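You operate a simulated robot arm through the tools that you are given. There is no shell and no other tool. Be economical: measure what you need, move in short steps, check, and stop when the job is done.

The job below is to be done with a simulated robot arm. You get a single attempt, and the scene is never put back.

TASK
Three cover gauges show a gap: give each of those nuts one burst.
Fine: fingers off nut and socket; park the impact wrench after.

The check looks at the end state, three seconds after you hand in, the way a careful person would. Anything else that was tipped, shoved, dropped, spilled or broken makes it a failure. Lids that push on must go on centred and level and be pressed home; caps that screw on are set level and turned clockwise until they are tight.

THE ROBOT
A 6-joint arm with a two-finger parallel gripper, fixed in place. Base frame: the origin is at the foot of the arm, x ahead of it, y to its left, z up. Readings come in m, rad, newtons and seconds.
With the tool pointing down near the work surface it reaches from about 0.26 to 0.68 m from the base axis. Its first joint turns from -1.152 to 1.152 rad. Payload 2.9 kg.
The TCP is the grasp point between the finger pads, 0.03 m short of the fingertips. In the tool frame z runs along the fingers and y along their closing line. Largest opening 0.11 m; finger width 0.02, thickness 0.01; the body of the gripper, 0.048 by 0.112 m, starts 0.055 m behind the TCP.
Orientation is told as [roll, pitch, yaw] about the base's x, y, z axes, in that order, counted from this pose: with the fingers straight down and closing along the base's y, the tool's x points along the base's -x, its y along +y and its z along -z.

THE INTERFACE
- The arm moves only by the tool jog_arm. Its arguments are lists of equal length, an entry for each row: "hand": the closure, from 0 (fully open) to 1 (shut); "xyz": the shift along the tool's x, y, z in mm, a list of three; "rot": the turn, a rotation vector about the tool's x, y, z in rad, a list of three. In form: {"hand": [hand, ...], "xyz": [[dx, dy, dz], ...], "rot": [[wx, wy, wz], ...]}. A call has 1 to 10 rows; each row shifts and turns the commanded pose from where the row before left it, along the tool's axes as they then stand. Rows are played at 5 a second. More than 0.05 m and 0.15 rad between two rows, or a gripper value outside its range, and nothing of the call is played. A pose out of reach is approached as far as the arm can. The call stops where the force on the tool passes 40 N (or 10 N more than at its start, if that is more) or the arm is blocked; 0.2 s more then pass. Each finger travels about 0.108 m/s and halts on what it meets, pressing with about 27 N; the grip force reading is that of the motor and also rises with nothing between the fingers. The clock runs only during rows and for 0.2 s after the last one: add rows that do not move to give the fingers time. The reply holds the time, the measured pose of the TCP, the force on the tool along the base axes, the opening and the grip force, in the units named above and with some noise, with the torque about the TCP (base axes, N m) and any sound that the robot's microphone picked up.
- Cameras (640 x 400 px; columns grow to the right, rows downward): "scene" is fixed at [0.0933, 0.4443, 1.3863]; the picture's right is [-0.59, -0.81, 0.00], its down [-0.57, 0.42, -0.70] and it looks along [0.57, -0.41, -0.71] (base axes); focal length 281 px, centre (320, 200). "wrist" rides on the gripper at [0.072, 0.017, -0.103] in the tool frame; the picture's right is [-0.23, 0.97, 0.00], its down [-0.76, -0.18, -0.62] and it looks along [-0.61, -0.14, 0.78] (tool axes); focal length 222 px, centre (320, 200). There is no depth. A picture from a camera that has moved, and an enlarged one, comes with that camera's place and axes in the base frame and with its lens. The place of the scene camera against the robot may be out by one fixed shift of up to 0.025 m in any direction.
- snapshot(camera): a new picture of that camera. It takes no simulated time.
- zoom(camera, box): a new picture of the part [left, top, right, bottom] of that camera's present view, enlarged. It takes no simulated time.
- sign_off(): hands the job in; it is judged then, once.

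Work in short steps. Places have to be worked out from the pictures, the camera data and where the tool is seen: move nearer, look again, correct. Check each grasp and each placing, and mend what went wrong. You have 120 turns and 64 pictures in all, those below and enlarged ones among them. Open the gripper and draw the arm clear of the work before you hand the job in, unless the task says otherwise; then end with one line.

The tools are called as a command line: name --argument value ..., lists and objects as JSON in quotes. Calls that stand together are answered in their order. jog_arm: Moves the arm, as the interface text tells. Its arguments: {"type":"object","properties":{"hand":{"type":"array"},"xyz":{"type":"array"},"rot":{"type":"array"}},"required":["hand","xyz","rot"]} The other tools are called the same way: snapshot (camera) takes a picture; zoom (camera, box) takes an enlarged picture of a part of a camera's view; sign_off () hands the job in.

At the start:

```text
time: 0.0
tcp_pos: [0.4052, 0.1584, 1.1192]
orientation: [-0.001, 0.003, 0.0]
wrist_force: [-0.2, 0.8, 0.3]
torque: [0.01, 0.01, -0.02]
gripper_width: 0.1099
finger_force: 0.0
```

scene: 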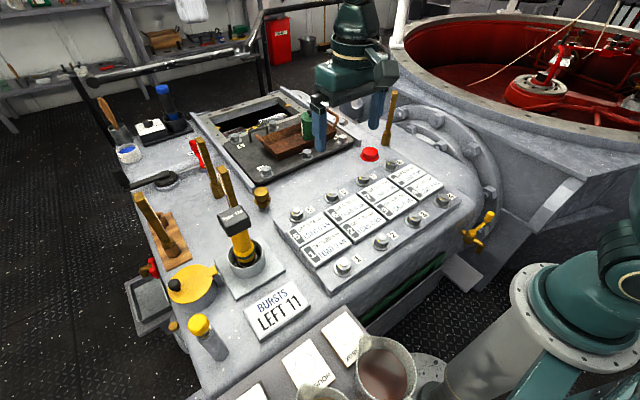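
wrist: 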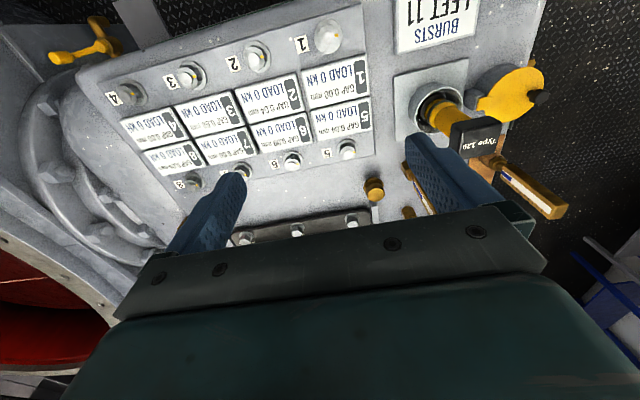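

The panel has 8 nuts with gauges, and the impact wrench stands in a holster. I'll enlarge the gauges and the wrench to read them.

zoom --camera "wrist" --box '[90, 20, 390, 210]'

zoom --camera "scene" --box '[270, 150, 470, 280]'

zoom --camera "scene" --box '[130, 160, 320, 350]'

```text
2.11 times, centred on (240, 115) of wrist
camera zoom: at [0.3321, 0.1752, 1.2229], right [0.23, 0.97, 0.0], down [0.76, -0.18, 0.62], along [0.61, -0.14, -0.78], focal length 468 px, centre (488, 379)
```

zoom: 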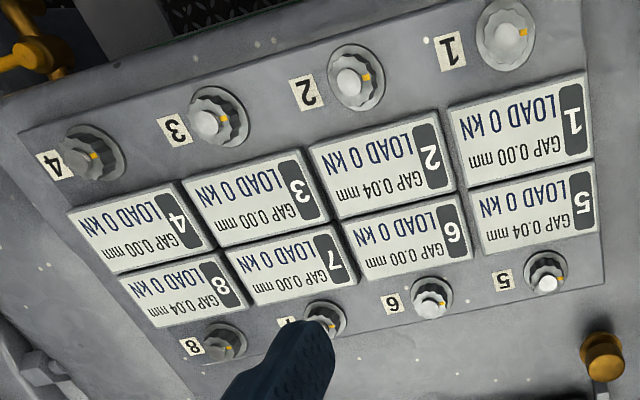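

```text
3.08 times, centred on (370, 215) of scene
camera zoom: at [0.0933, 0.4443, 1.3863], right [-0.59, -0.81, 0.0], down [-0.57, 0.42, -0.7], along [0.57, -0.41, -0.71], focal length 865 px, centre (166, 154)
```

zoom: 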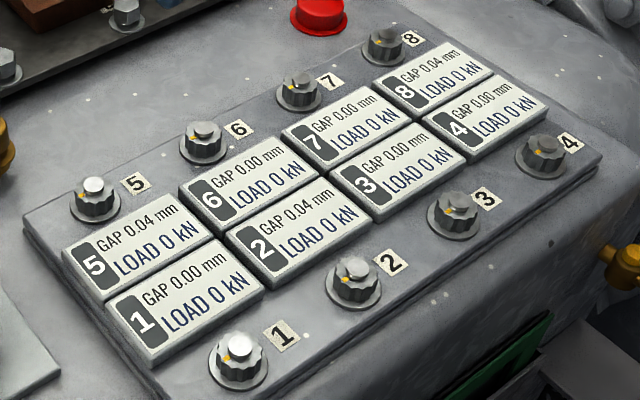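

```text
2.11 times, centred on (225, 255) of scene
camera zoom: at [0.0933, 0.4443, 1.3863], right [-0.59, -0.81, 0.0], down [-0.57, 0.42, -0.7], along [0.57, -0.41, -0.71], focal length 592 px, centre (520, 84)
```

zoom: 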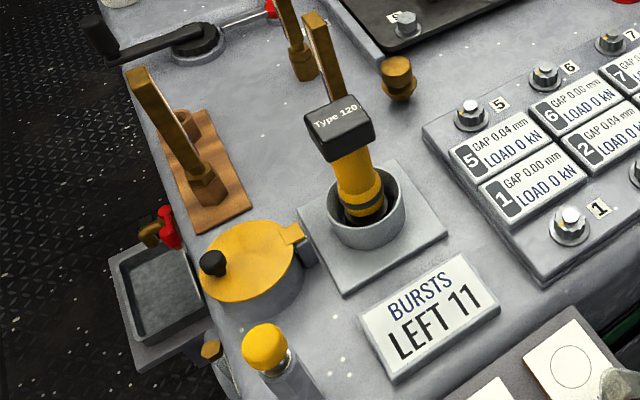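

Gaps are 0.04 mm at nuts 2, 5 and 8. I need to know how the wrench triggers, so I'll look at the cards at the lower edge and at the wrench from the wrist camera.

zoom --camera "scene" --box '[220, 280, 440, 400]'

zoom --camera "wrist" --box '[350, 0, 600, 230]'

```text
2.91 times, centred on (330, 340) of scene
camera zoom: at [0.0933, 0.4443, 1.3863], right [-0.59, -0.81, 0.0], down [-0.57, 0.42, -0.7], along [0.57, -0.41, -0.71], focal length 818 px, centre (291, -207)
```

zoom: 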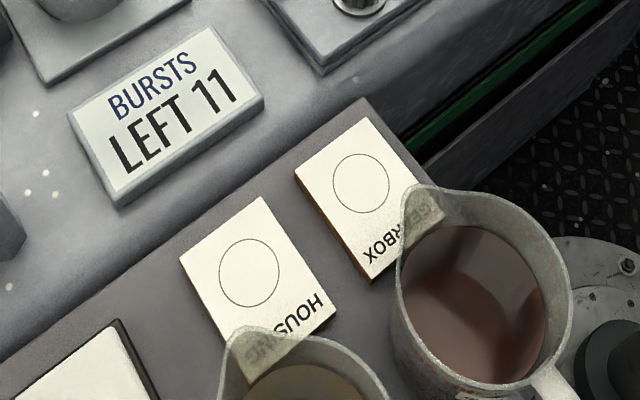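

```text
1.74 times, centred on (475, 115) of wrist
camera zoom: at [0.3321, 0.1752, 1.2229], right [0.23, 0.97, 0.0], down [0.76, -0.18, 0.62], along [0.61, -0.14, -0.78], focal length 386 px, centre (50, 348)
```

zoom: 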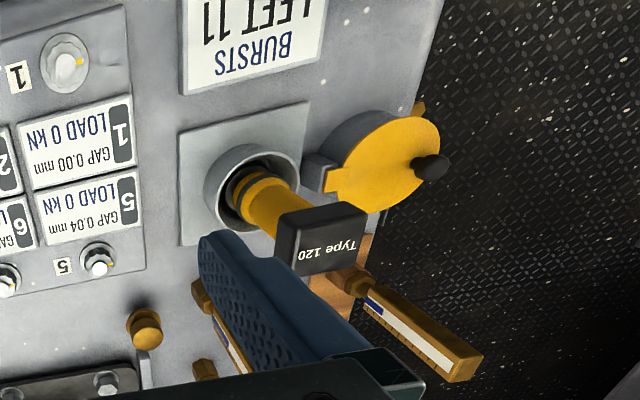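

Nuts look to be at roughly x 0.353 (1–4) and 0.555 (5–8), y 0.186 falling by 0.123 each, z about 0.79. The wrench stands near (0.50, 0.35). I'll move sideways towards it for a better look.

jog_arm --hand '[0, 0, 0, 0, 0]' --xyz '[[0, 45, 0], [0, 45, 0], [0, 45, 0], [0, 40, 0], [0, 0, 0]]' --rot '[[0, 0, 0], [0, 0, 0], [0, 0, 0], [0, 0, 0], [0, 0, 0]]'

snapshot --camera "wrist"

```text
time: 1.2
tcp_pos: [0.4038, 0.3318, 1.1184]
orientation: [-0.001, 0.001, -0.001]
wrist_force: [-0.6, 0.1, -0.3]
torque: [-0.03, -0.03, -0.01]
gripper_width: 0.1099
finger_force: 0.1
```

```text
56 pictures are left
camera wrist: at [0.332, 0.3488, 1.2228], right [0.23, 0.97, 0.0], down [0.76, -0.18, 0.62], along [0.61, -0.14, -0.78], focal length 222 px, centre (320, 200)
```

wrist: 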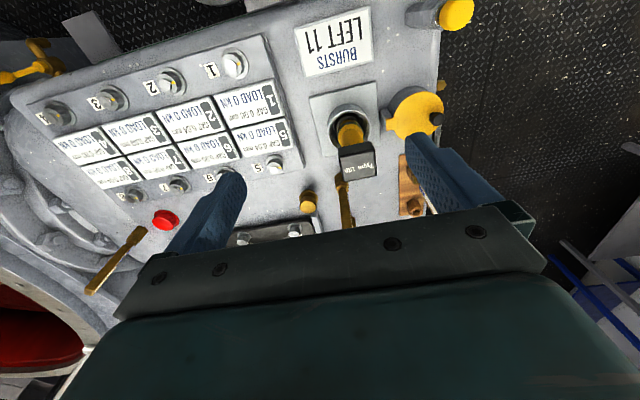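

Triangulating the two wrist views puts the wrench axis near (0.51, 0.367), its top at about z 0.91, and the nut tops at about z 0.75. I'll enlarge to see its shape and any trigger.

zoom --camera "wrist" --box '[290, 70, 450, 230]'

zoom --camera "scene" --box '[190, 180, 300, 300]'

```text
2.50 times, centred on (370, 150) of wrist
camera zoom: at [0.332, 0.3488, 1.2228], right [0.23, 0.97, 0.0], down [0.76, -0.18, 0.62], along [0.61, -0.14, -0.78], focal length 555 px, centre (195, 325)
```

zoom: 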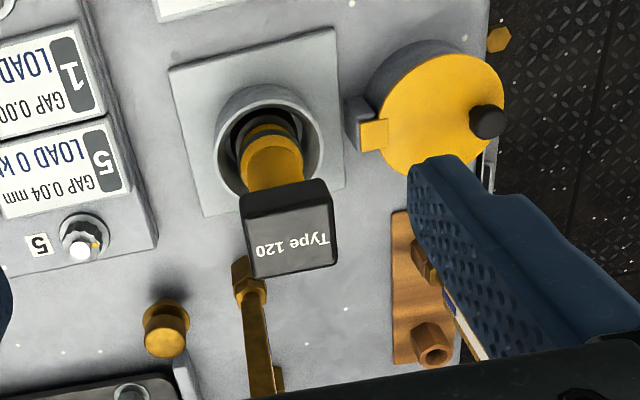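

```text
3.33 times, centred on (245, 240) of scene
camera zoom: at [0.0932, 0.4444, 1.3863], right [-0.59, -0.81, 0.0], down [-0.57, 0.42, -0.7], along [0.57, -0.41, -0.71], focal length 937 px, centre (570, 67)
```

zoom: 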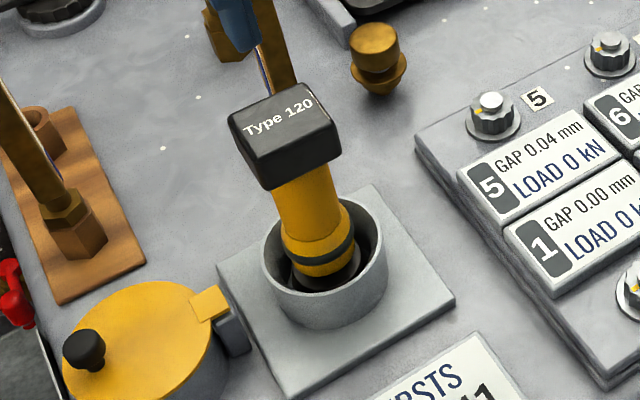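

No separate trigger shows; it looks like a push-to-start tool with a flat-sided battery I can hold from above. I'll move above it at z≈1.03 and look at its centring and yaw.

jog_arm --hand '[0, 0, 0, 0]' --xyz '[[-36, 12, 25], [-36, 12, 30], [-32, 11, 30], [0, 0, 0]]' --rot '[[0, 0, 0], [0, 0, 0], [0, 0, 0], [0, 0, 0]]'

snapshot --camera "wrist"

snapshot --camera "scene"

```text
time: 2.2
tcp_pos: [0.5087, 0.367, 1.0355]
orientation: [0.001, 0.0, 0.0]
wrist_force: [0.5, -0.2, -0.9]
torque: [-0.01, 0.01, 0.0]
gripper_width: 0.1098
finger_force: 0.1
```

```text
53 pictures are left
camera wrist: at [0.4366, 0.384, 1.1393], right [0.23, 0.97, 0.0], down [0.76, -0.18, 0.62], along [0.61, -0.14, -0.78], focal length 222 px, centre (320, 200)
```

wrist: 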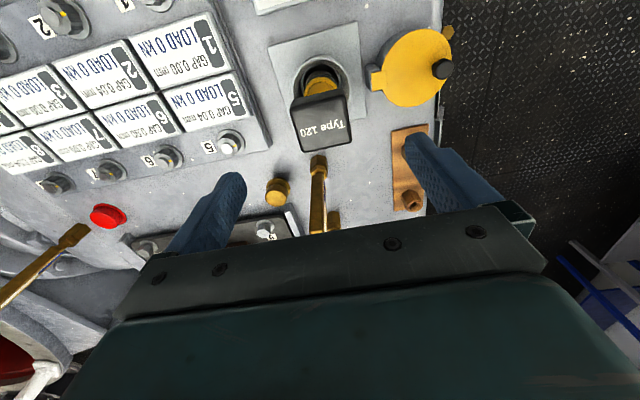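

```text
52 pictures are left
```

scene: 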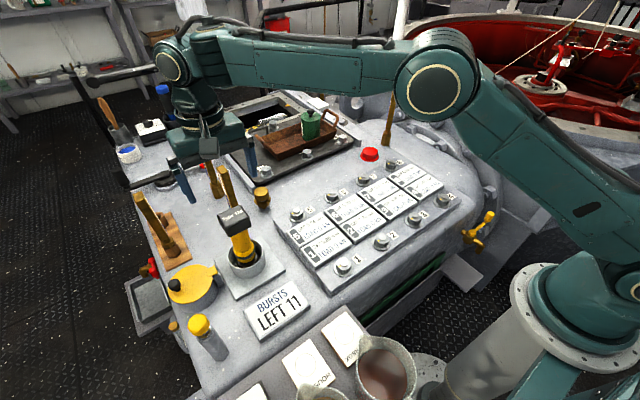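

The battery is ahead in view. Enlarging for its corners.

zoom --camera "wrist" --box '[260, 40, 400, 180]'

```text
2.86 times, centred on (330, 110) of wrist
camera zoom: at [0.4366, 0.384, 1.1393], right [0.23, 0.97, 0.0], down [0.76, -0.18, 0.62], along [0.61, -0.14, -0.78], focal length 635 px, centre (291, 457)
```

zoom: 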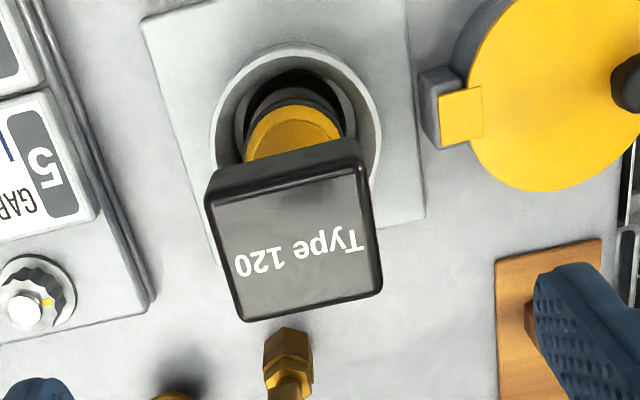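

Battery faces are aligned with the base axes, about 53 mm wide in y; centre near (0.517, 0.368). Its height is uncertain (0.91–0.93), so I'll drop 50 mm and look again.

jog_arm --hand '[0, 0, 0]' --xyz '[[-6, 1, 25], [0, 0, 25], [0, 0, 0]]' --rot '[[0, 0, 0], [0, 0, 0], [0, 0, 0]]'

snapshot --camera "wrist"

```text
time: 3.0
tcp_pos: [0.5131, 0.3697, 0.985]
orientation: [-0.001, -0.001, 0.0]
wrist_force: [0.0, -0.1, -0.2]
torque: [0.01, 0.01, 0.0]
gripper_width: 0.1099
finger_force: 0.1
```

```text
50 pictures are left
camera wrist: at [0.4414, 0.3861, 1.088], right [0.23, 0.97, 0.0], down [0.76, -0.18, 0.62], along [0.61, -0.14, -0.78], focal length 222 px, centre (320, 200)
```

wrist: 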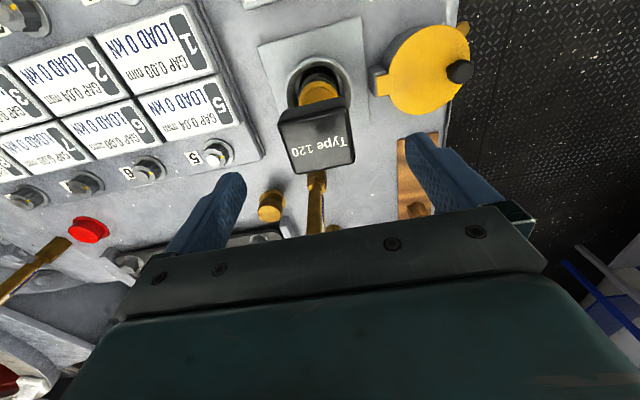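

Better estimate: battery centre (0.511, 0.369), top z≈0.93, width ≈49 mm. I'll lower to z≈0.91 with open fingers straddling it, and check from the scene camera.

jog_arm --hand '[0, 0, 0, 0]' --xyz '[[1, 0, 25], [0, 0, 25], [0, 0, 23], [0, 0, 0]]' --rot '[[0, 0, 0], [0, 0, 0], [0, 0, 0], [0, 0, 0]]'

snapshot --camera "wrist"

zoom --camera "scene" --box '[160, 130, 340, 300]'

```text
time: 4.0
tcp_pos: [0.513, 0.3706, 0.9098]
orientation: [-0.001, 0.001, 0.0]
wrist_force: [0.3, 0.5, 0.3]
torque: [0.02, 0.03, 0.0]
gripper_width: 0.11
finger_force: 0.1
```

```text
49 pictures are left
camera wrist: at [0.4412, 0.3871, 1.0136], right [0.23, 0.97, 0.0], down [0.76, -0.18, 0.62], along [0.61, -0.14, -0.78], focal length 222 px, centre (320, 200)
```

wrist: 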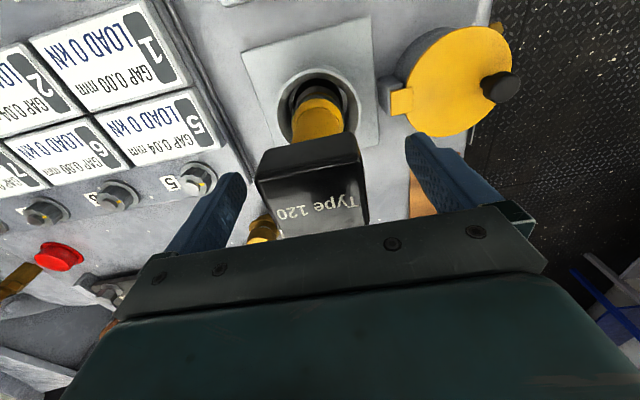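

```text
2.35 times, centred on (250, 215) of scene
camera zoom: at [0.0933, 0.4443, 1.3863], right [-0.59, -0.81, 0.0], down [-0.57, 0.42, -0.7], along [0.57, -0.41, -0.71], focal length 661 px, centre (485, 165)
```

zoom: 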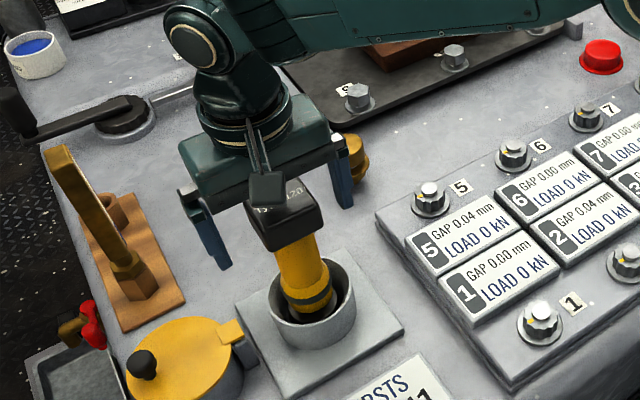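

Battery is centred between the fingers (centre ≈(0.513, 0.370), top ≈0.926). I go 8 mm lower and close.

jog_arm --hand '[0, 0.5, 1, 1, 1]' --xyz '[[0, 0, 8], [0, 0, 0], [0, 0, 0], [0, 0, 0], [0, 0, 0]]' --rot '[[0, 0, 0], [0, 0, 0], [0, 0, 0], [0, 0, 0], [0, 0, 0]]'

zoom --camera "scene" --box '[160, 130, 340, 300]'

```text
time: 5.2
tcp_pos: [0.5143, 0.3688, 0.903]
orientation: [0.0, -0.001, 0.0]
wrist_force: [-0.5, -1.8, 2.0]
torque: [-0.26, 0.02, 0.0]
gripper_width: 0.0559
finger_force: 27.2
```

```text
2.35 times, centred on (250, 215) of scene
camera zoom: at [0.0932, 0.4442, 1.3863], right [-0.59, -0.81, 0.0], down [-0.57, 0.42, -0.7], along [0.57, -0.41, -0.71], focal length 661 px, centre (485, 165)
```

zoom: 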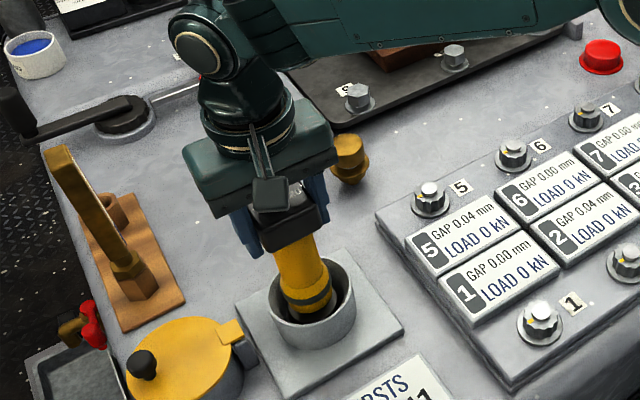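

Gripped at 55.9 mm with 27 N. The park pose is TCP (0.514, 0.369, 0.903). Lifting gently.

jog_arm --hand '[1, 1, 1, 1]' --xyz '[[0, 0, -5], [0, 0, -15], [0, 0, -15], [0, 0, 0]]' --rot '[[0, 0, 0], [0, 0, 0], [0, 0, 0], [0, 0, 0]]'

zoom --camera "scene" --box '[160, 130, 340, 300]'

```text
time: 6.2
tcp_pos: [0.5133, 0.3724, 0.9368]
orientation: [-0.001, 0.0, 0.0]
wrist_force: [-0.2, -0.2, -4.6]
torque: [-0.01, 0.04, 0.0]
gripper_width: 0.0557
finger_force: 27.0
```

```text
2.35 times, centred on (250, 215) of scene
camera zoom: at [0.0933, 0.4444, 1.3863], right [-0.59, -0.81, 0.0], down [-0.57, 0.42, -0.7], along [0.57, -0.41, -0.71], focal length 661 px, centre (485, 165)
```

zoom: 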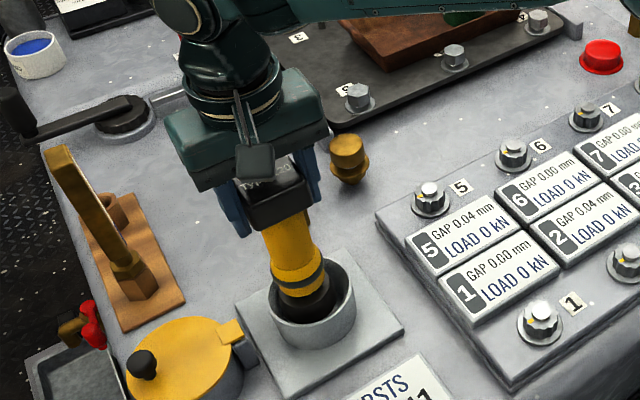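

It's held (about 4.6 N). I lift until the socket is well clear and look at it.

jog_arm --hand '[1, 1, 1, 1, 1]' --xyz '[[0, 0, -25], [0, 0, -30], [0, 0, -30], [0, 0, -10], [0, 0, 0]]' --rot '[[0, 0, 0], [0, 0, 0], [0, 0, 0], [0, 0, 0], [0, 0, 0]]'

snapshot --camera "wrist"

zoom --camera "scene" --box '[160, 100, 340, 300]'

```text
time: 7.4
tcp_pos: [0.5127, 0.3718, 1.0355]
orientation: [0.0, 0.0, 0.001]
wrist_force: [-0.5, -0.1, -5.5]
torque: [0.04, -0.04, -0.03]
gripper_width: 0.0559
finger_force: 26.8
```

```text
45 pictures are left
camera wrist: at [0.4412, 0.388, 1.1391], right [0.23, 0.97, 0.0], down [0.76, -0.18, 0.62], along [0.61, -0.14, -0.78], focal length 222 px, centre (320, 200)
```

wrist: 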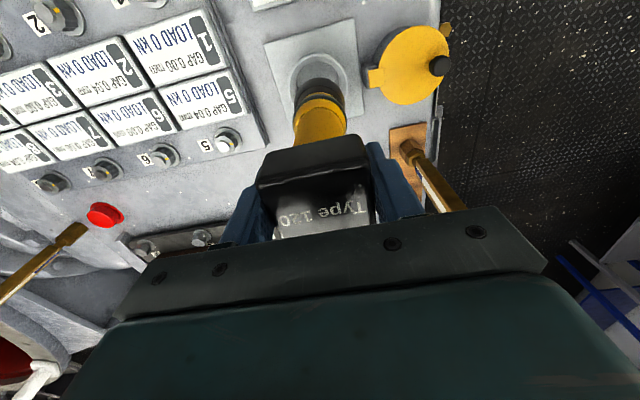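

```text
2.00 times, centred on (250, 200) of scene
camera zoom: at [0.0933, 0.4444, 1.3863], right [-0.59, -0.81, 0.0], down [-0.57, 0.42, -0.7], along [0.57, -0.41, -0.71], focal length 562 px, centre (460, 200)
```

zoom: 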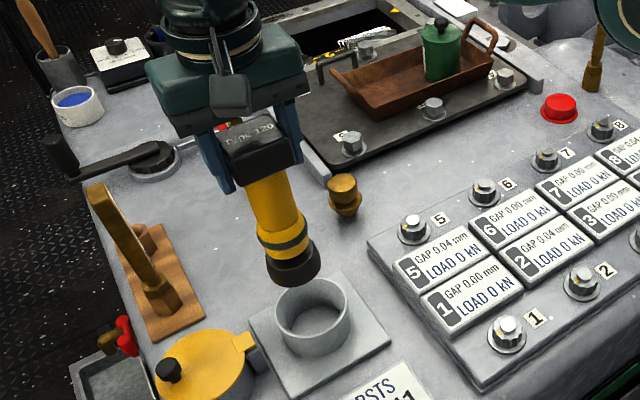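

The wrench hangs vertically, with the nose about 0.16 m under the TCP. I enlarge to measure the nose offset from the TCP axis and re-see nut 5.

zoom --camera "wrist" --box '[260, 50, 400, 190]'

zoom --camera "scene" --box '[215, 150, 285, 250]'

```text
2.86 times, centred on (330, 120) of wrist
camera zoom: at [0.4412, 0.388, 1.1391], right [0.23, 0.97, 0.0], down [0.76, -0.18, 0.62], along [0.61, -0.14, -0.78], focal length 635 px, centre (291, 429)
```

zoom: 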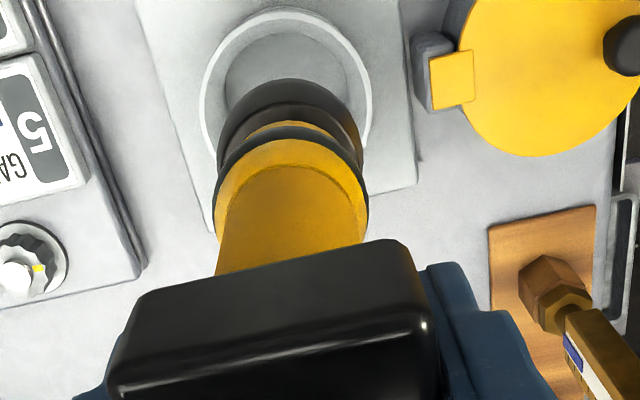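

```text
4.00 times, centred on (250, 200) of scene
camera zoom: at [0.0933, 0.4444, 1.3863], right [-0.59, -0.81, 0.0], down [-0.57, 0.42, -0.7], along [0.57, -0.41, -0.71], focal length 1124 px, centre (600, 200)
```

zoom: 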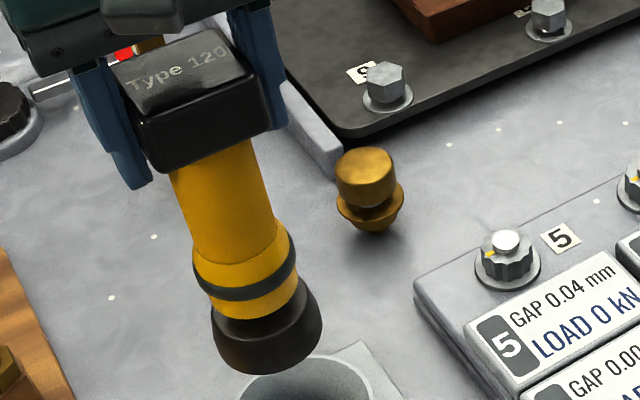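

The nose is a bell of about 30 mm radius, aligned with the TCP axis within a few mm. Now I carry it over nut 5 (≈(0.567, 0.187)) at travel height and look.

jog_arm --hand '[1, 1, 1, 1, 1, 1, 1]' --xyz '[[-10, -35, 0], [-11, -38, 0], [-11, -38, 0], [-11, -38, 0], [-11, -36, 0], [0, 0, 30], [0, 0, 0]]' --rot '[[0, 0, 0], [0, 0, 0], [0, 0, 0], [0, 0, 0], [0, 0, 0], [0, 0, 0], [0, 0, 0]]'

zoom --camera "wrist" --box '[250, 40, 390, 180]'

zoom --camera "scene" --box '[240, 130, 350, 240]'

```text
time: 9.0
tcp_pos: [0.5713, 0.1836, 1.0055]
orientation: [0.0, 0.0, -0.001]
wrist_force: [0.5, 0.1, -5.3]
torque: [-0.03, 0.01, 0.0]
gripper_width: 0.0558
finger_force: 26.9
```

```text
2.86 times, centred on (320, 110) of wrist
camera zoom: at [0.4991, 0.1996, 1.1094], right [0.23, 0.97, 0.0], down [0.76, -0.18, 0.62], along [0.61, -0.14, -0.78], focal length 635 px, centre (320, 457)
```

zoom: 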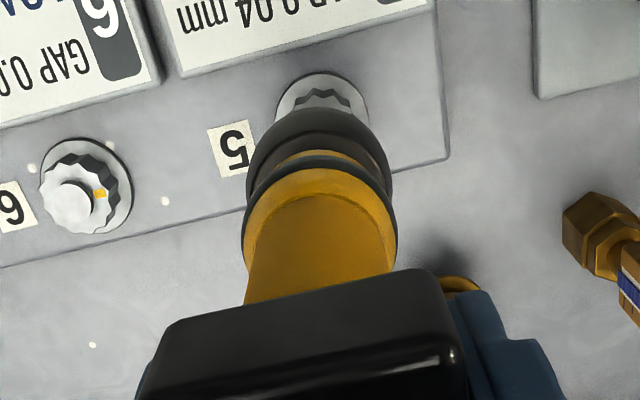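

```text
3.64 times, centred on (295, 185) of scene
camera zoom: at [0.0934, 0.4443, 1.3863], right [-0.59, -0.81, 0.0], down [-0.57, 0.42, -0.7], along [0.57, -0.41, -0.71], focal length 1022 px, centre (411, 254)
```

zoom: 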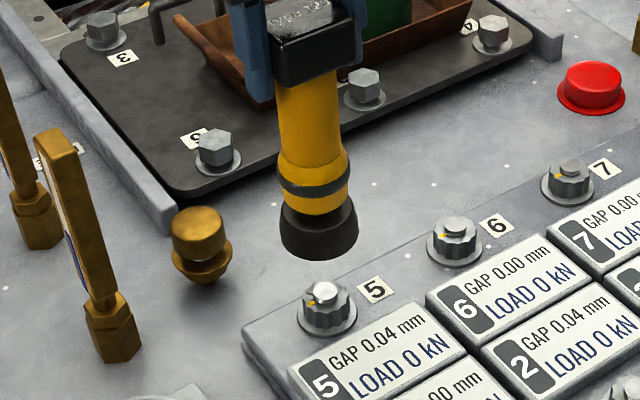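

Nut 5's washer is estimated at (0.567–0.574, 0.186); the nose is nearly over it. I lower 35 mm for a closer comparison in both views.

jog_arm --hand '[1, 1, 1]' --xyz '[[0, 0, 20], [0, 0, 15], [0, 0, 0]]' --rot '[[0, 0, 0], [0, 0, 0], [0, 0, 0]]'

zoom --camera "wrist" --box '[250, 40, 390, 180]'

zoom --camera "scene" --box '[260, 160, 350, 240]'

```text
time: 9.8
tcp_pos: [0.568, 0.1846, 0.9693]
orientation: [-0.001, 0.0, 0.0]
wrist_force: [0.5, 0.3, -4.4]
torque: [-0.03, 0.04, -0.01]
gripper_width: 0.0559
finger_force: 27.0
```

```text
2.86 times, centred on (320, 110) of wrist
camera zoom: at [0.4968, 0.2008, 1.0727], right [0.23, 0.97, 0.0], down [0.76, -0.18, 0.62], along [0.61, -0.14, -0.78], focal length 635 px, centre (320, 457)
```

zoom: 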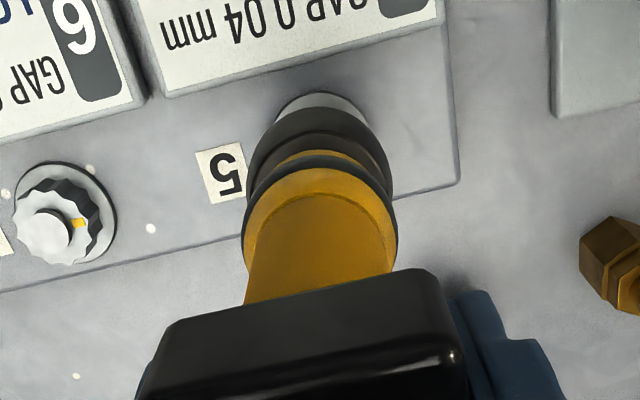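

```text
5.00 times, centred on (305, 200) of scene
camera zoom: at [0.0933, 0.4444, 1.3863], right [-0.59, -0.81, 0.0], down [-0.57, 0.42, -0.7], along [0.57, -0.41, -0.71], focal length 1405 px, centre (395, 200)
```

zoom: 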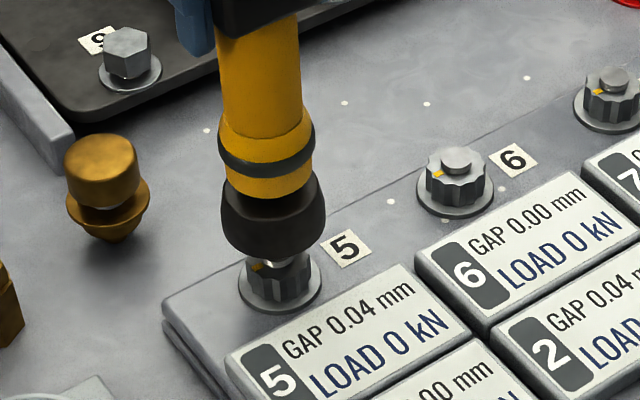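

Two-height triangulation puts nut 5 at about (0.564, 0.187), washer z≈0.76. The nose is ~5 mm too far out, so I shift back 5 mm, 1 mm left, and drop 10 mm.

jog_arm --hand '[1, 1, 1]' --xyz '[[5, 1, 0], [0, 0, 10], [0, 0, 0]]' --rot '[[0, 0, 0], [0, 0, 0], [0, 0, 0]]'

zoom --camera "wrist" --box '[270, 50, 370, 130]'

zoom --camera "scene" --box '[270, 180, 340, 240]'

```text
time: 10.6
tcp_pos: [0.5616, 0.1861, 0.9581]
orientation: [-0.001, -0.001, 0.0]
wrist_force: [0.7, -0.2, -4.6]
torque: [0.03, 0.01, 0.0]
gripper_width: 0.0556
finger_force: 27.1
```

```text
5.00 times, centred on (320, 90) of wrist
camera zoom: at [0.4905, 0.2023, 1.062], right [0.23, 0.97, 0.0], down [0.76, -0.18, 0.62], along [0.61, -0.14, -0.78], focal length 1111 px, centre (320, 750)
```

zoom: 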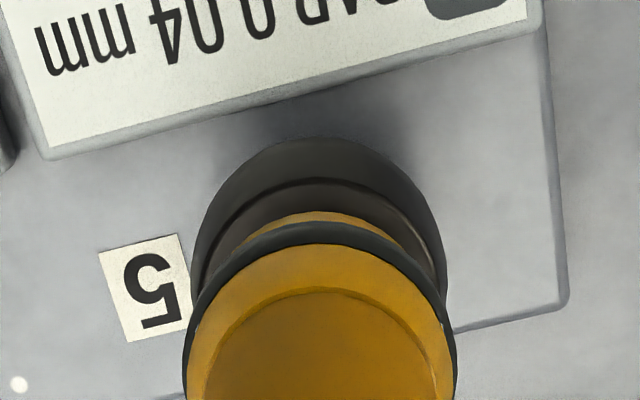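

```text
6.67 times, centred on (305, 210) of scene
camera zoom: at [0.0933, 0.4444, 1.3863], right [-0.59, -0.81, 0.0], down [-0.57, 0.42, -0.7], along [0.57, -0.41, -0.71], focal length 1874 px, centre (420, 133)
```

zoom: 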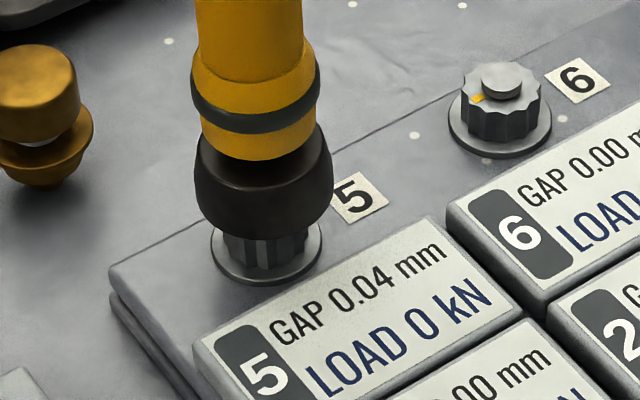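

Nose and nut line up in the scene view (column 266 for both), with 12–16 mm gap left. I lower 8 mm gently.

jog_arm --hand '[1, 1, 1, 1, 1]' --xyz '[[0, 0, 2], [0, 0, 2], [0, 0, 2], [0, 0, 2], [0, 0, 0]]' --rot '[[0, 0, 0], [0, 0, 0], [0, 0, 0], [0, 0, 0], [0, 0, 0]]'

zoom --camera "scene" --box '[270, 180, 340, 240]'

```text
time: 11.8
tcp_pos: [0.5621, 0.1854, 0.9497]
orientation: [0.0, 0.002, -0.001]
wrist_force: [0.1, -0.4, -4.8]
torque: [-0.02, -0.01, 0.02]
gripper_width: 0.056
finger_force: 27.3
```

```text
6.67 times, centred on (305, 210) of scene
camera zoom: at [0.0933, 0.4444, 1.3863], right [-0.59, -0.81, 0.0], down [-0.57, 0.42, -0.7], along [0.57, -0.41, -0.71], focal length 1874 px, centre (420, 133)
```

zoom: 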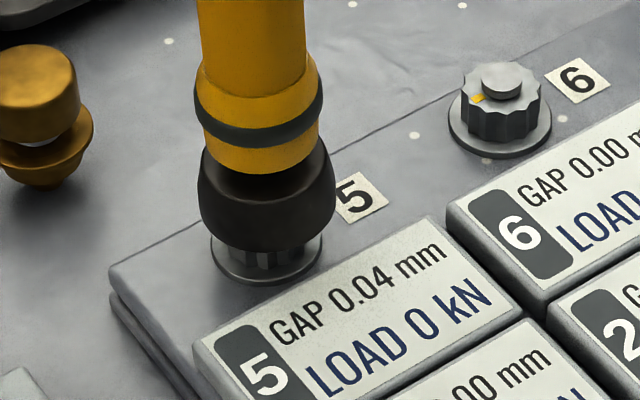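

No contact yet. About 4 mm more should reach the nut; continuing in 2 mm steps.

jog_arm --hand '[1, 1, 1, 1]' --xyz '[[0, 0, 2], [0, 0, 2], [0, 0, 2], [0, 0, 0]]' --rot '[[0, 0, 0], [0, 0, 0], [0, 0, 0], [0, 0, 0]]'

zoom --camera "scene" --box '[270, 180, 340, 240]'

```text
time: 12.8
tcp_pos: [0.5617, 0.1859, 0.9435]
orientation: [-0.001, -0.001, 0.001]
wrist_force: [-1.1, 1.1, -4.2]
torque: [0.02, 0.0, 0.01]
gripper_width: 0.0557
finger_force: 26.9
```

```text
6.67 times, centred on (305, 210) of scene
camera zoom: at [0.0933, 0.4444, 1.3863], right [-0.59, -0.81, 0.0], down [-0.57, 0.42, -0.7], along [0.57, -0.41, -0.71], focal length 1874 px, centre (420, 133)
```

zoom: 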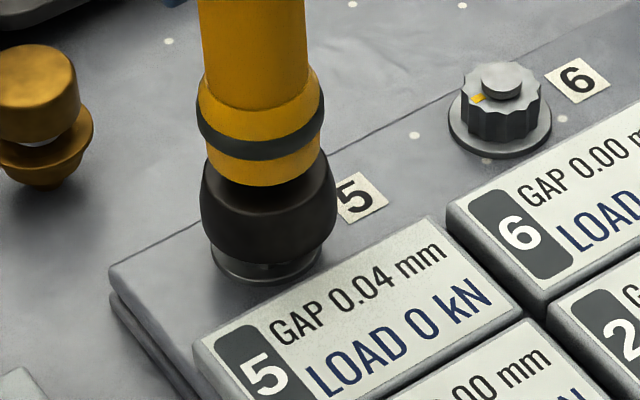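

Still free; the nose rim appears to be passing the nut top. Continuing.

jog_arm --hand '[1, 1, 1, 1]' --xyz '[[0, 0, 2], [0, 0, 2], [0, 0, 2], [0, 0, 0]]' --rot '[[0, 0, 0], [0, 0, 0], [0, 0, 0], [0, 0, 0]]'

zoom --camera "scene" --box '[270, 180, 340, 240]'

```text
time: 13.8
tcp_pos: [0.5623, 0.185, 0.938]
orientation: [0.001, 0.001, 0.0]
wrist_force: [-0.1, 0.4, -4.1]
torque: [-0.02, 0.0, -0.03]
gripper_width: 0.056
finger_force: 27.2
```

```text
6.67 times, centred on (305, 210) of scene
camera zoom: at [0.0933, 0.4444, 1.3863], right [-0.59, -0.81, 0.0], down [-0.57, 0.42, -0.7], along [0.57, -0.41, -0.71], focal length 1874 px, centre (420, 133)
```

zoom: 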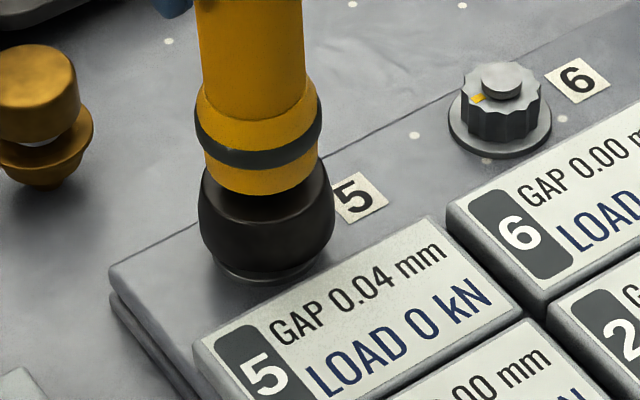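

Still no force and the rim is close to the washer, so the socket is over the nut. Continuing in small steps to contact.

jog_arm --hand '[1, 1, 1, 1]' --xyz '[[0, 0, 1.5], [0, 0, 1.5], [0, 0, 1.5], [0, 0, 0]]' --rot '[[0, 0, 0], [0, 0, 0], [0, 0, 0], [0, 0, 0]]'

```text
time: 14.8
tcp_pos: [0.5627, 0.1864, 0.934]
orientation: [0.001, -0.003, -0.001]
wrist_force: [4.4, -3.2, 2.9]
torque: [-0.57, -0.87, -0.01]
gripper_width: 0.0561
finger_force: 27.6
```

Contact: the nut pushes the nose +x and −y, so I'm slightly off. Checking the view.

zoom --camera "scene" --box '[270, 180, 340, 240]'

zoom --camera "wrist" --box '[270, 50, 370, 130]'

```text
6.67 times, centred on (305, 210) of scene
camera zoom: at [0.0933, 0.4442, 1.3863], right [-0.59, -0.81, 0.0], down [-0.57, 0.42, -0.7], along [0.57, -0.41, -0.71], focal length 1874 px, centre (420, 133)
```

zoom: 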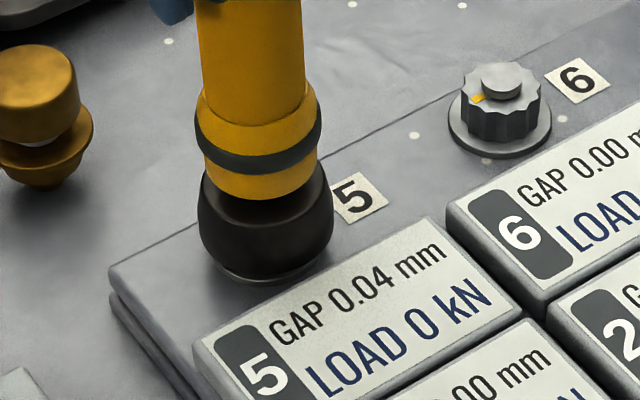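

```text
5.00 times, centred on (320, 90) of wrist
camera zoom: at [0.4907, 0.2019, 1.0377], right [0.23, 0.97, 0.0], down [0.76, -0.18, 0.63], along [0.61, -0.14, -0.78], focal length 1111 px, centre (320, 750)
```

zoom: 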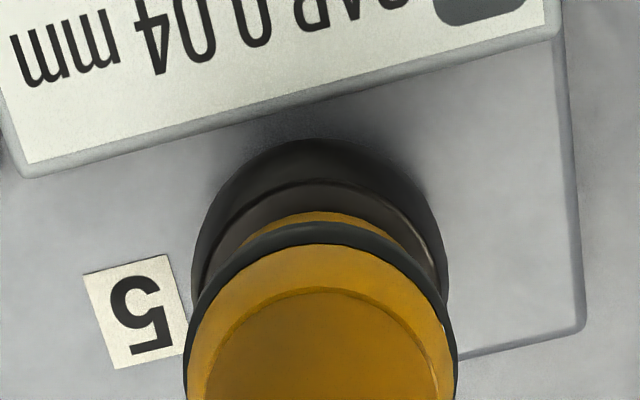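

The nose is almost at the washer and still gap 0.04. I relieve the side force by shifting 1.5 mm out and 1 mm right.

jog_arm --hand '[1, 1]' --xyz '[[-1.5, -1, 0], [0, 0, 0]]' --rot '[[0, 0, 0], [0, 0, 0]]'

```text
time: 15.4
tcp_pos: [0.5634, 0.1844, 0.9333]
orientation: [0.0, -0.001, 0.001]
wrist_force: [2.9, 1.0, 3.6]
torque: [0.14, -0.63, 0.07]
gripper_width: 0.0556
finger_force: 26.7
```

Side force eased; x still +2.9 N. One more mm out, then press down in 1 mm steps.

jog_arm --hand '[1, 1, 1, 1]' --xyz '[[-1.5, 0.3, 0], [0, 0, 1], [0, 0, 1], [0, 0, 0]]' --rot '[[0, 0, 0], [0, 0, 0], [0, 0, 0], [0, 0, 0]]'

```text
time: 16.4
tcp_pos: [0.564, 0.187, 0.931]
orientation: [0.001, 0.002, 0.0]
wrist_force: [-0.8, 0.1, -4.2]
torque: [-0.02, 0.0, 0.0]
gripper_width: 0.0559
finger_force: 26.9
```

Forces went back to free hanging, so it has slipped onto the nut properly. Pressing on in 1 mm steps.

jog_arm --hand '[1, 1, 1, 1]' --xyz '[[0, 0, 1], [0, 0, 1], [0, 0, 1], [0, 0, 0]]' --rot '[[0, 0, 0], [0, 0, 0], [0, 0, 0], [0, 0, 0]]'

```text
time: 17.4
tcp_pos: [0.5641, 0.186, 0.9273]
orientation: [0.001, 0.001, 0.001]
wrist_force: [0.6, -1.2, -4.9]
torque: [0.01, 0.01, -0.01]
gripper_width: 0.056
finger_force: 27.7
```

jog_arm --hand '[1, 1, 1, 1]' --xyz '[[0, 0, 1], [0, 0, 1], [0, 0, 1], [0, 0, 0]]' --rot '[[0, 0, 0], [0, 0, 0], [0, 0, 0], [0, 0, 0]]'

zoom --camera "scene" --box '[270, 180, 340, 240]'

```text
time: 18.4
tcp_pos: [0.564, 0.1843, 0.9247]
orientation: [-0.001, -0.001, 0.001]
wrist_force: [-0.5, -0.4, -4.2]
torque: [0.03, 0.13, -0.02]
gripper_width: 0.0557
finger_force: 26.6
```

```text
6.67 times, centred on (305, 210) of scene
camera zoom: at [0.0933, 0.4443, 1.3863], right [-0.59, -0.81, 0.0], down [-0.57, 0.42, -0.7], along [0.57, -0.41, -0.71], focal length 1874 px, centre (420, 133)
```

zoom: 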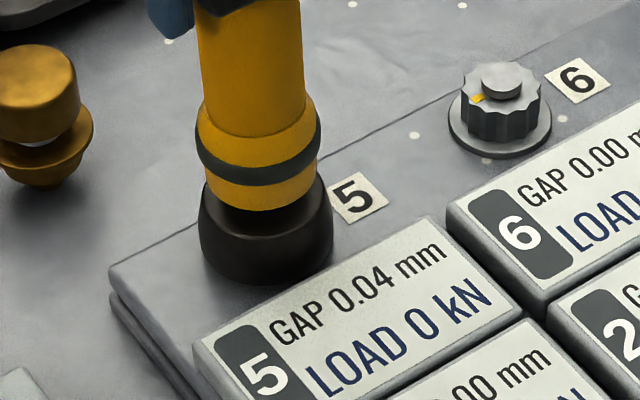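

Socket now well down on the nut, still free. Continuing until it takes load.

jog_arm --hand '[1, 1, 1, 1, 1]' --xyz '[[0, 0, 1], [0, 0, 1], [0, 0, 1], [0, 0, 1], [0, 0, 0]]' --rot '[[0, 0, 0], [0, 0, 0], [0, 0, 0], [0, 0, 0], [0, 0, 0]]'

```text
time: 19.6
tcp_pos: [0.565, 0.1848, 0.9216]
orientation: [0.001, 0.0, -0.001]
wrist_force: [-3.4, 1.1, 4.5]
torque: [0.15, 0.53, -0.05]
gripper_width: 0.0556
finger_force: 26.8
```

Load begins (about 9 N) at z≈0.921, with a little −x side force. I ease 0.7 mm in −x and press 1 mm at a time, listening for the burst.

jog_arm --hand '[1, 1, 1]' --xyz '[[0.7, 0, 0], [0, 0, 1], [0, 0, 0]]' --rot '[[0, 0, 0], [0, 0, 0], [0, 0, 0]]'

```text
time: 20.4
tcp_pos: [0.5646, 0.185, 0.9214]
orientation: [-0.001, -0.001, -0.001]
wrist_force: [4.0, -4.1, 5.1]
torque: [-0.61, -0.39, -0.01]
gripper_width: 0.0557
finger_force: 26.8
```

Rim height now matches the washer (≈0.76), so it should be seated. Pressing further.

jog_arm --hand '[1, 1, 1]' --xyz '[[-0.4, -0.4, 1], [0, 0, 1], [0, 0, 0]]' --rot '[[0, 0, 0], [0, 0, 0], [0, 0, 0]]'

zoom --camera "scene" --box '[230, 170, 350, 340]'

```text
time: 21.2
tcp_pos: [0.5646, 0.1848, 0.92]
orientation: [0.0, -0.002, 0.001]
wrist_force: [3.3, -2.7, 9.9]
torque: [-0.27, -0.48, 0.02]
gripper_width: 0.0559
finger_force: 27.0
```

```text
2.35 times, centred on (290, 255) of scene
camera zoom: at [0.0932, 0.4442, 1.3863], right [-0.59, -0.81, 0.0], down [-0.57, 0.42, -0.7], along [0.57, -0.41, -0.71], focal length 661 px, centre (391, 71)
```

zoom: 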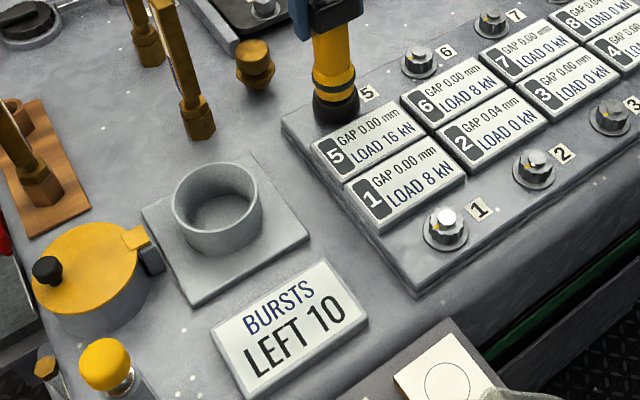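

The burst fired: gauge 5 reads GAP 0.00, LOAD 16 kN, and bursts left is 10. I lift straight off now.

jog_arm --hand '[1, 1, 1, 1, 1]' --xyz '[[0, 0, -5], [0, 0, -15], [0, 0, -25], [0, 0, -25], [0, 0, 0]]' --rot '[[0, 0, 0], [0, 0, 0], [0, 0, 0], [0, 0, 0], [0, 0, 0]]'

zoom --camera "scene" --box '[230, 150, 470, 320]'

snapshot --camera "wrist"

```text
time: 22.4
tcp_pos: [0.5643, 0.1867, 0.9887]
orientation: [0.002, 0.003, 0.0]
wrist_force: [0.2, -1.0, -4.5]
torque: [-0.01, 0.02, 0.0]
gripper_width: 0.0556
finger_force: 27.3
```

```text
2.35 times, centred on (350, 235) of scene
camera zoom: at [0.0933, 0.4444, 1.3863], right [-0.59, -0.81, 0.0], down [-0.57, 0.42, -0.7], along [0.57, -0.41, -0.71], focal length 661 px, centre (249, 118)
```

zoom: 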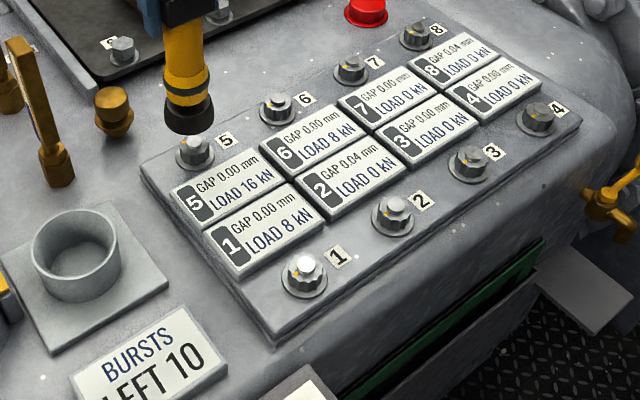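

```text
27 pictures are left
camera wrist: at [0.4935, 0.2033, 1.0925], right [0.23, 0.97, 0.0], down [0.76, -0.18, 0.62], along [0.61, -0.14, -0.78], focal length 222 px, centre (320, 200)
```

wrist: 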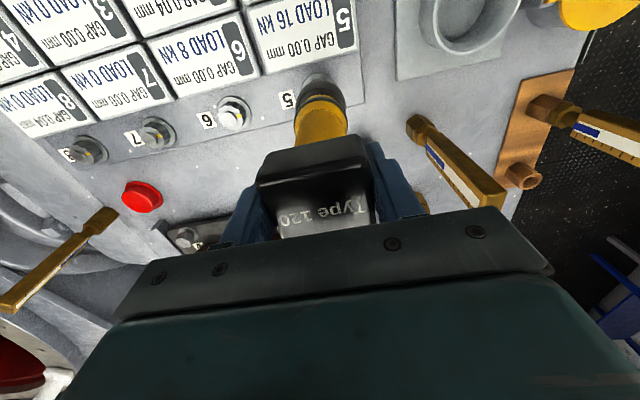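

Clean release; only gauge readings changed. Nut spacing measures ≈0.1265 m, so nut 8 is near (0.564, −0.193). Moving there at raised height.

jog_arm --hand '[1, 1, 1, 1, 1, 1, 1, 1, 1, 1]' --xyz '[[0, 0, -20], [0, -47, 0], [0, -47, 0], [0, -48, 0], [0, -48, 0], [0, -48, 0], [0, -48, 0], [0, -48, 0], [0, -44, 0], [0, 0, 0]]' --rot '[[0, 0, 0], [0, 0, 0], [0, 0, 0], [0, 0, 0], [0, 0, 0], [0, 0, 0], [0, 0, 0], [0, 0, 0], [0, 0, 0], [0, 0, 0]]'

zoom --camera "wrist" --box '[250, 40, 390, 180]'

zoom --camera "scene" --box '[340, 120, 440, 210]'

```text
time: 24.6
tcp_pos: [0.5645, -0.1976, 1.0048]
orientation: [0.001, 0.003, 0.001]
wrist_force: [-1.5, 0.2, -4.9]
torque: [0.02, 0.03, -0.01]
gripper_width: 0.0557
finger_force: 26.3
```

```text
2.86 times, centred on (320, 110) of wrist
camera zoom: at [0.4938, -0.1811, 1.109], right [0.23, 0.97, 0.0], down [0.76, -0.18, 0.62], along [0.61, -0.14, -0.78], focal length 635 px, centre (320, 457)
```

zoom: 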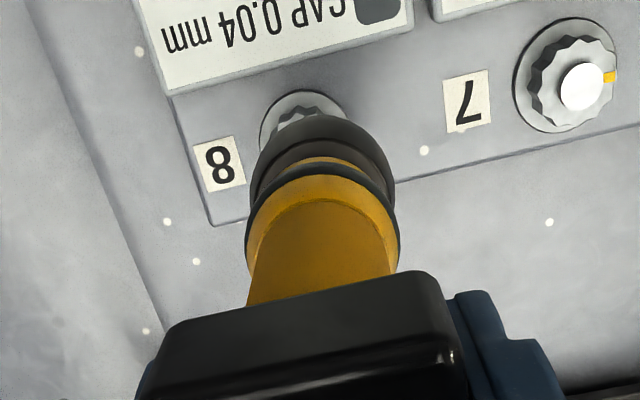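

```text
4.44 times, centred on (390, 165) of scene
camera zoom: at [0.0934, 0.4443, 1.3863], right [-0.59, -0.81, 0.0], down [-0.57, 0.42, -0.7], along [0.57, -0.41, -0.71], focal length 1249 px, centre (9, 356)
```

zoom: 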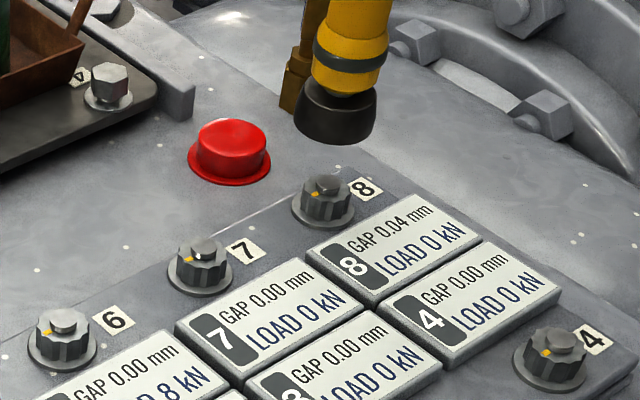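

In the wrist view nut 8 sits about 8.5 mm further −y than the nose. I shift by that and lower 40 mm, then compare again.

jog_arm --hand '[1, 1, 1, 1]' --xyz '[[0, -8, 0], [0, 0, 20], [0, 0, 20], [0, 0, 0]]' --rot '[[0, 0, 0], [0, 0, 0], [0, 0, 0], [0, 0, 0]]'

zoom --camera "wrist" --box '[250, 40, 390, 180]'

zoom --camera "scene" --box '[370, 130, 440, 190]'

```text
time: 25.6
tcp_pos: [0.564, -0.2044, 0.9681]
orientation: [-0.003, 0.0, 0.0]
wrist_force: [0.5, -0.3, -4.3]
torque: [-0.03, 0.0, 0.0]
gripper_width: 0.0559
finger_force: 27.2
```

```text
2.86 times, centred on (320, 110) of wrist
camera zoom: at [0.4931, -0.1877, 1.0709], right [0.23, 0.97, 0.0], down [0.76, -0.18, 0.62], along [0.61, -0.14, -0.78], focal length 635 px, centre (320, 457)
```

zoom: 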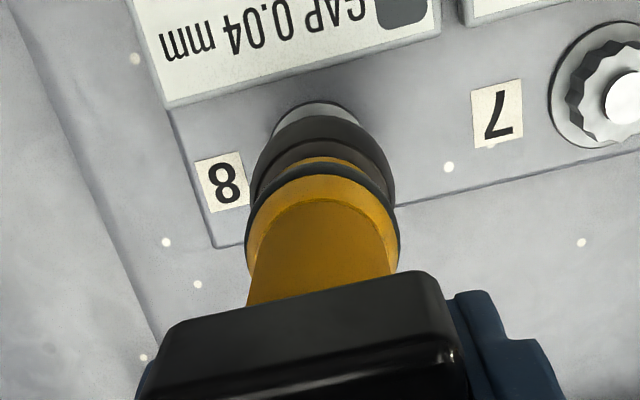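

```text
6.67 times, centred on (405, 160) of scene
camera zoom: at [0.0933, 0.4443, 1.3863], right [-0.59, -0.81, 0.0], down [-0.57, 0.42, -0.7], along [0.57, -0.41, -0.71], focal length 1874 px, centre (-247, 467)
```

zoom: 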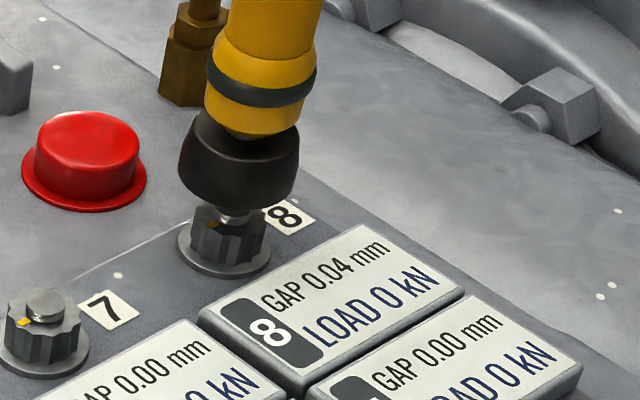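

Both views now show nose and nut 8 aligned within ~1.5 mm. I descend 30 mm in steps.

jog_arm --hand '[1, 1, 1, 1, 1, 1, 1]' --xyz '[[0, 0, 8], [0, 0, 8], [0, 0, 4], [0, 0, 3], [0, 0, 3], [0, 0, 3], [0, 0, 0]]' --rot '[[0, 0, 0], [0, 0, 0], [0, 0, 0], [0, 0, 0], [0, 0, 0], [0, 0, 0], [0, 0, 0]]'

```text
time: 27.2
tcp_pos: [0.5641, -0.1999, 0.9399]
orientation: [-0.001, 0.0, 0.0]
wrist_force: [0.4, 0.0, -4.9]
torque: [-0.01, -0.01, -0.02]
gripper_width: 0.056
finger_force: 26.6
```

No contact yet at z≈0.94, as before. Continuing in finer steps.

jog_arm --hand '[1, 1, 1, 1, 1]' --xyz '[[0, 0, 2], [0, 0, 2], [0, 0, 1.5], [0, 0, 1.5], [0, 0, 0]]' --rot '[[0, 0, 0], [0, 0, 0], [0, 0, 0], [0, 0, 0], [0, 0, 0]]'

```text
time: 28.4
tcp_pos: [0.5651, -0.2017, 0.9337]
orientation: [-0.002, -0.003, -0.003]
wrist_force: [-1.7, -6.8, 3.0]
torque: [-1.3, 0.41, -0.01]
gripper_width: 0.0559
finger_force: 26.9
```

Contact pushing −y: nut is slightly further −y. I lift 1 mm, shift 2 mm −y and 0.5 mm −x.

jog_arm --hand '[1, 1, 1]' --xyz '[[0, 0, -1], [0.5, -2, 0], [0, 0, 1]]' --rot '[[0, 0, 0], [0, 0, 0], [0, 0, 0]]'

```text
time: 29.2
tcp_pos: [0.5631, -0.2037, 0.9321]
orientation: [0.003, 0.002, 0.001]
wrist_force: [0.5, -2.1, -3.9]
torque: [-0.83, -0.26, -0.03]
gripper_width: 0.0556
finger_force: 27.3
```

Vertical load is gone and a small −y push remains. Another 0.7 mm −y and continue down.

jog_arm --hand '[1, 1, 1, 1, 1]' --xyz '[[0, -0.8, 0], [0, 0, 1.5], [0, 0, 1.5], [0, 0, 1.5], [0, 0, 0]]' --rot '[[0, 0, 0], [0, 0, 0], [0, 0, 0], [0, 0, 0], [0, 0, 0]]'

```text
time: 30.4
tcp_pos: [0.564, -0.2042, 0.9276]
orientation: [-0.002, -0.001, 0.0]
wrist_force: [-0.1, -0.1, -5.3]
torque: [-0.02, 0.02, -0.01]
gripper_width: 0.0557
finger_force: 27.3
```

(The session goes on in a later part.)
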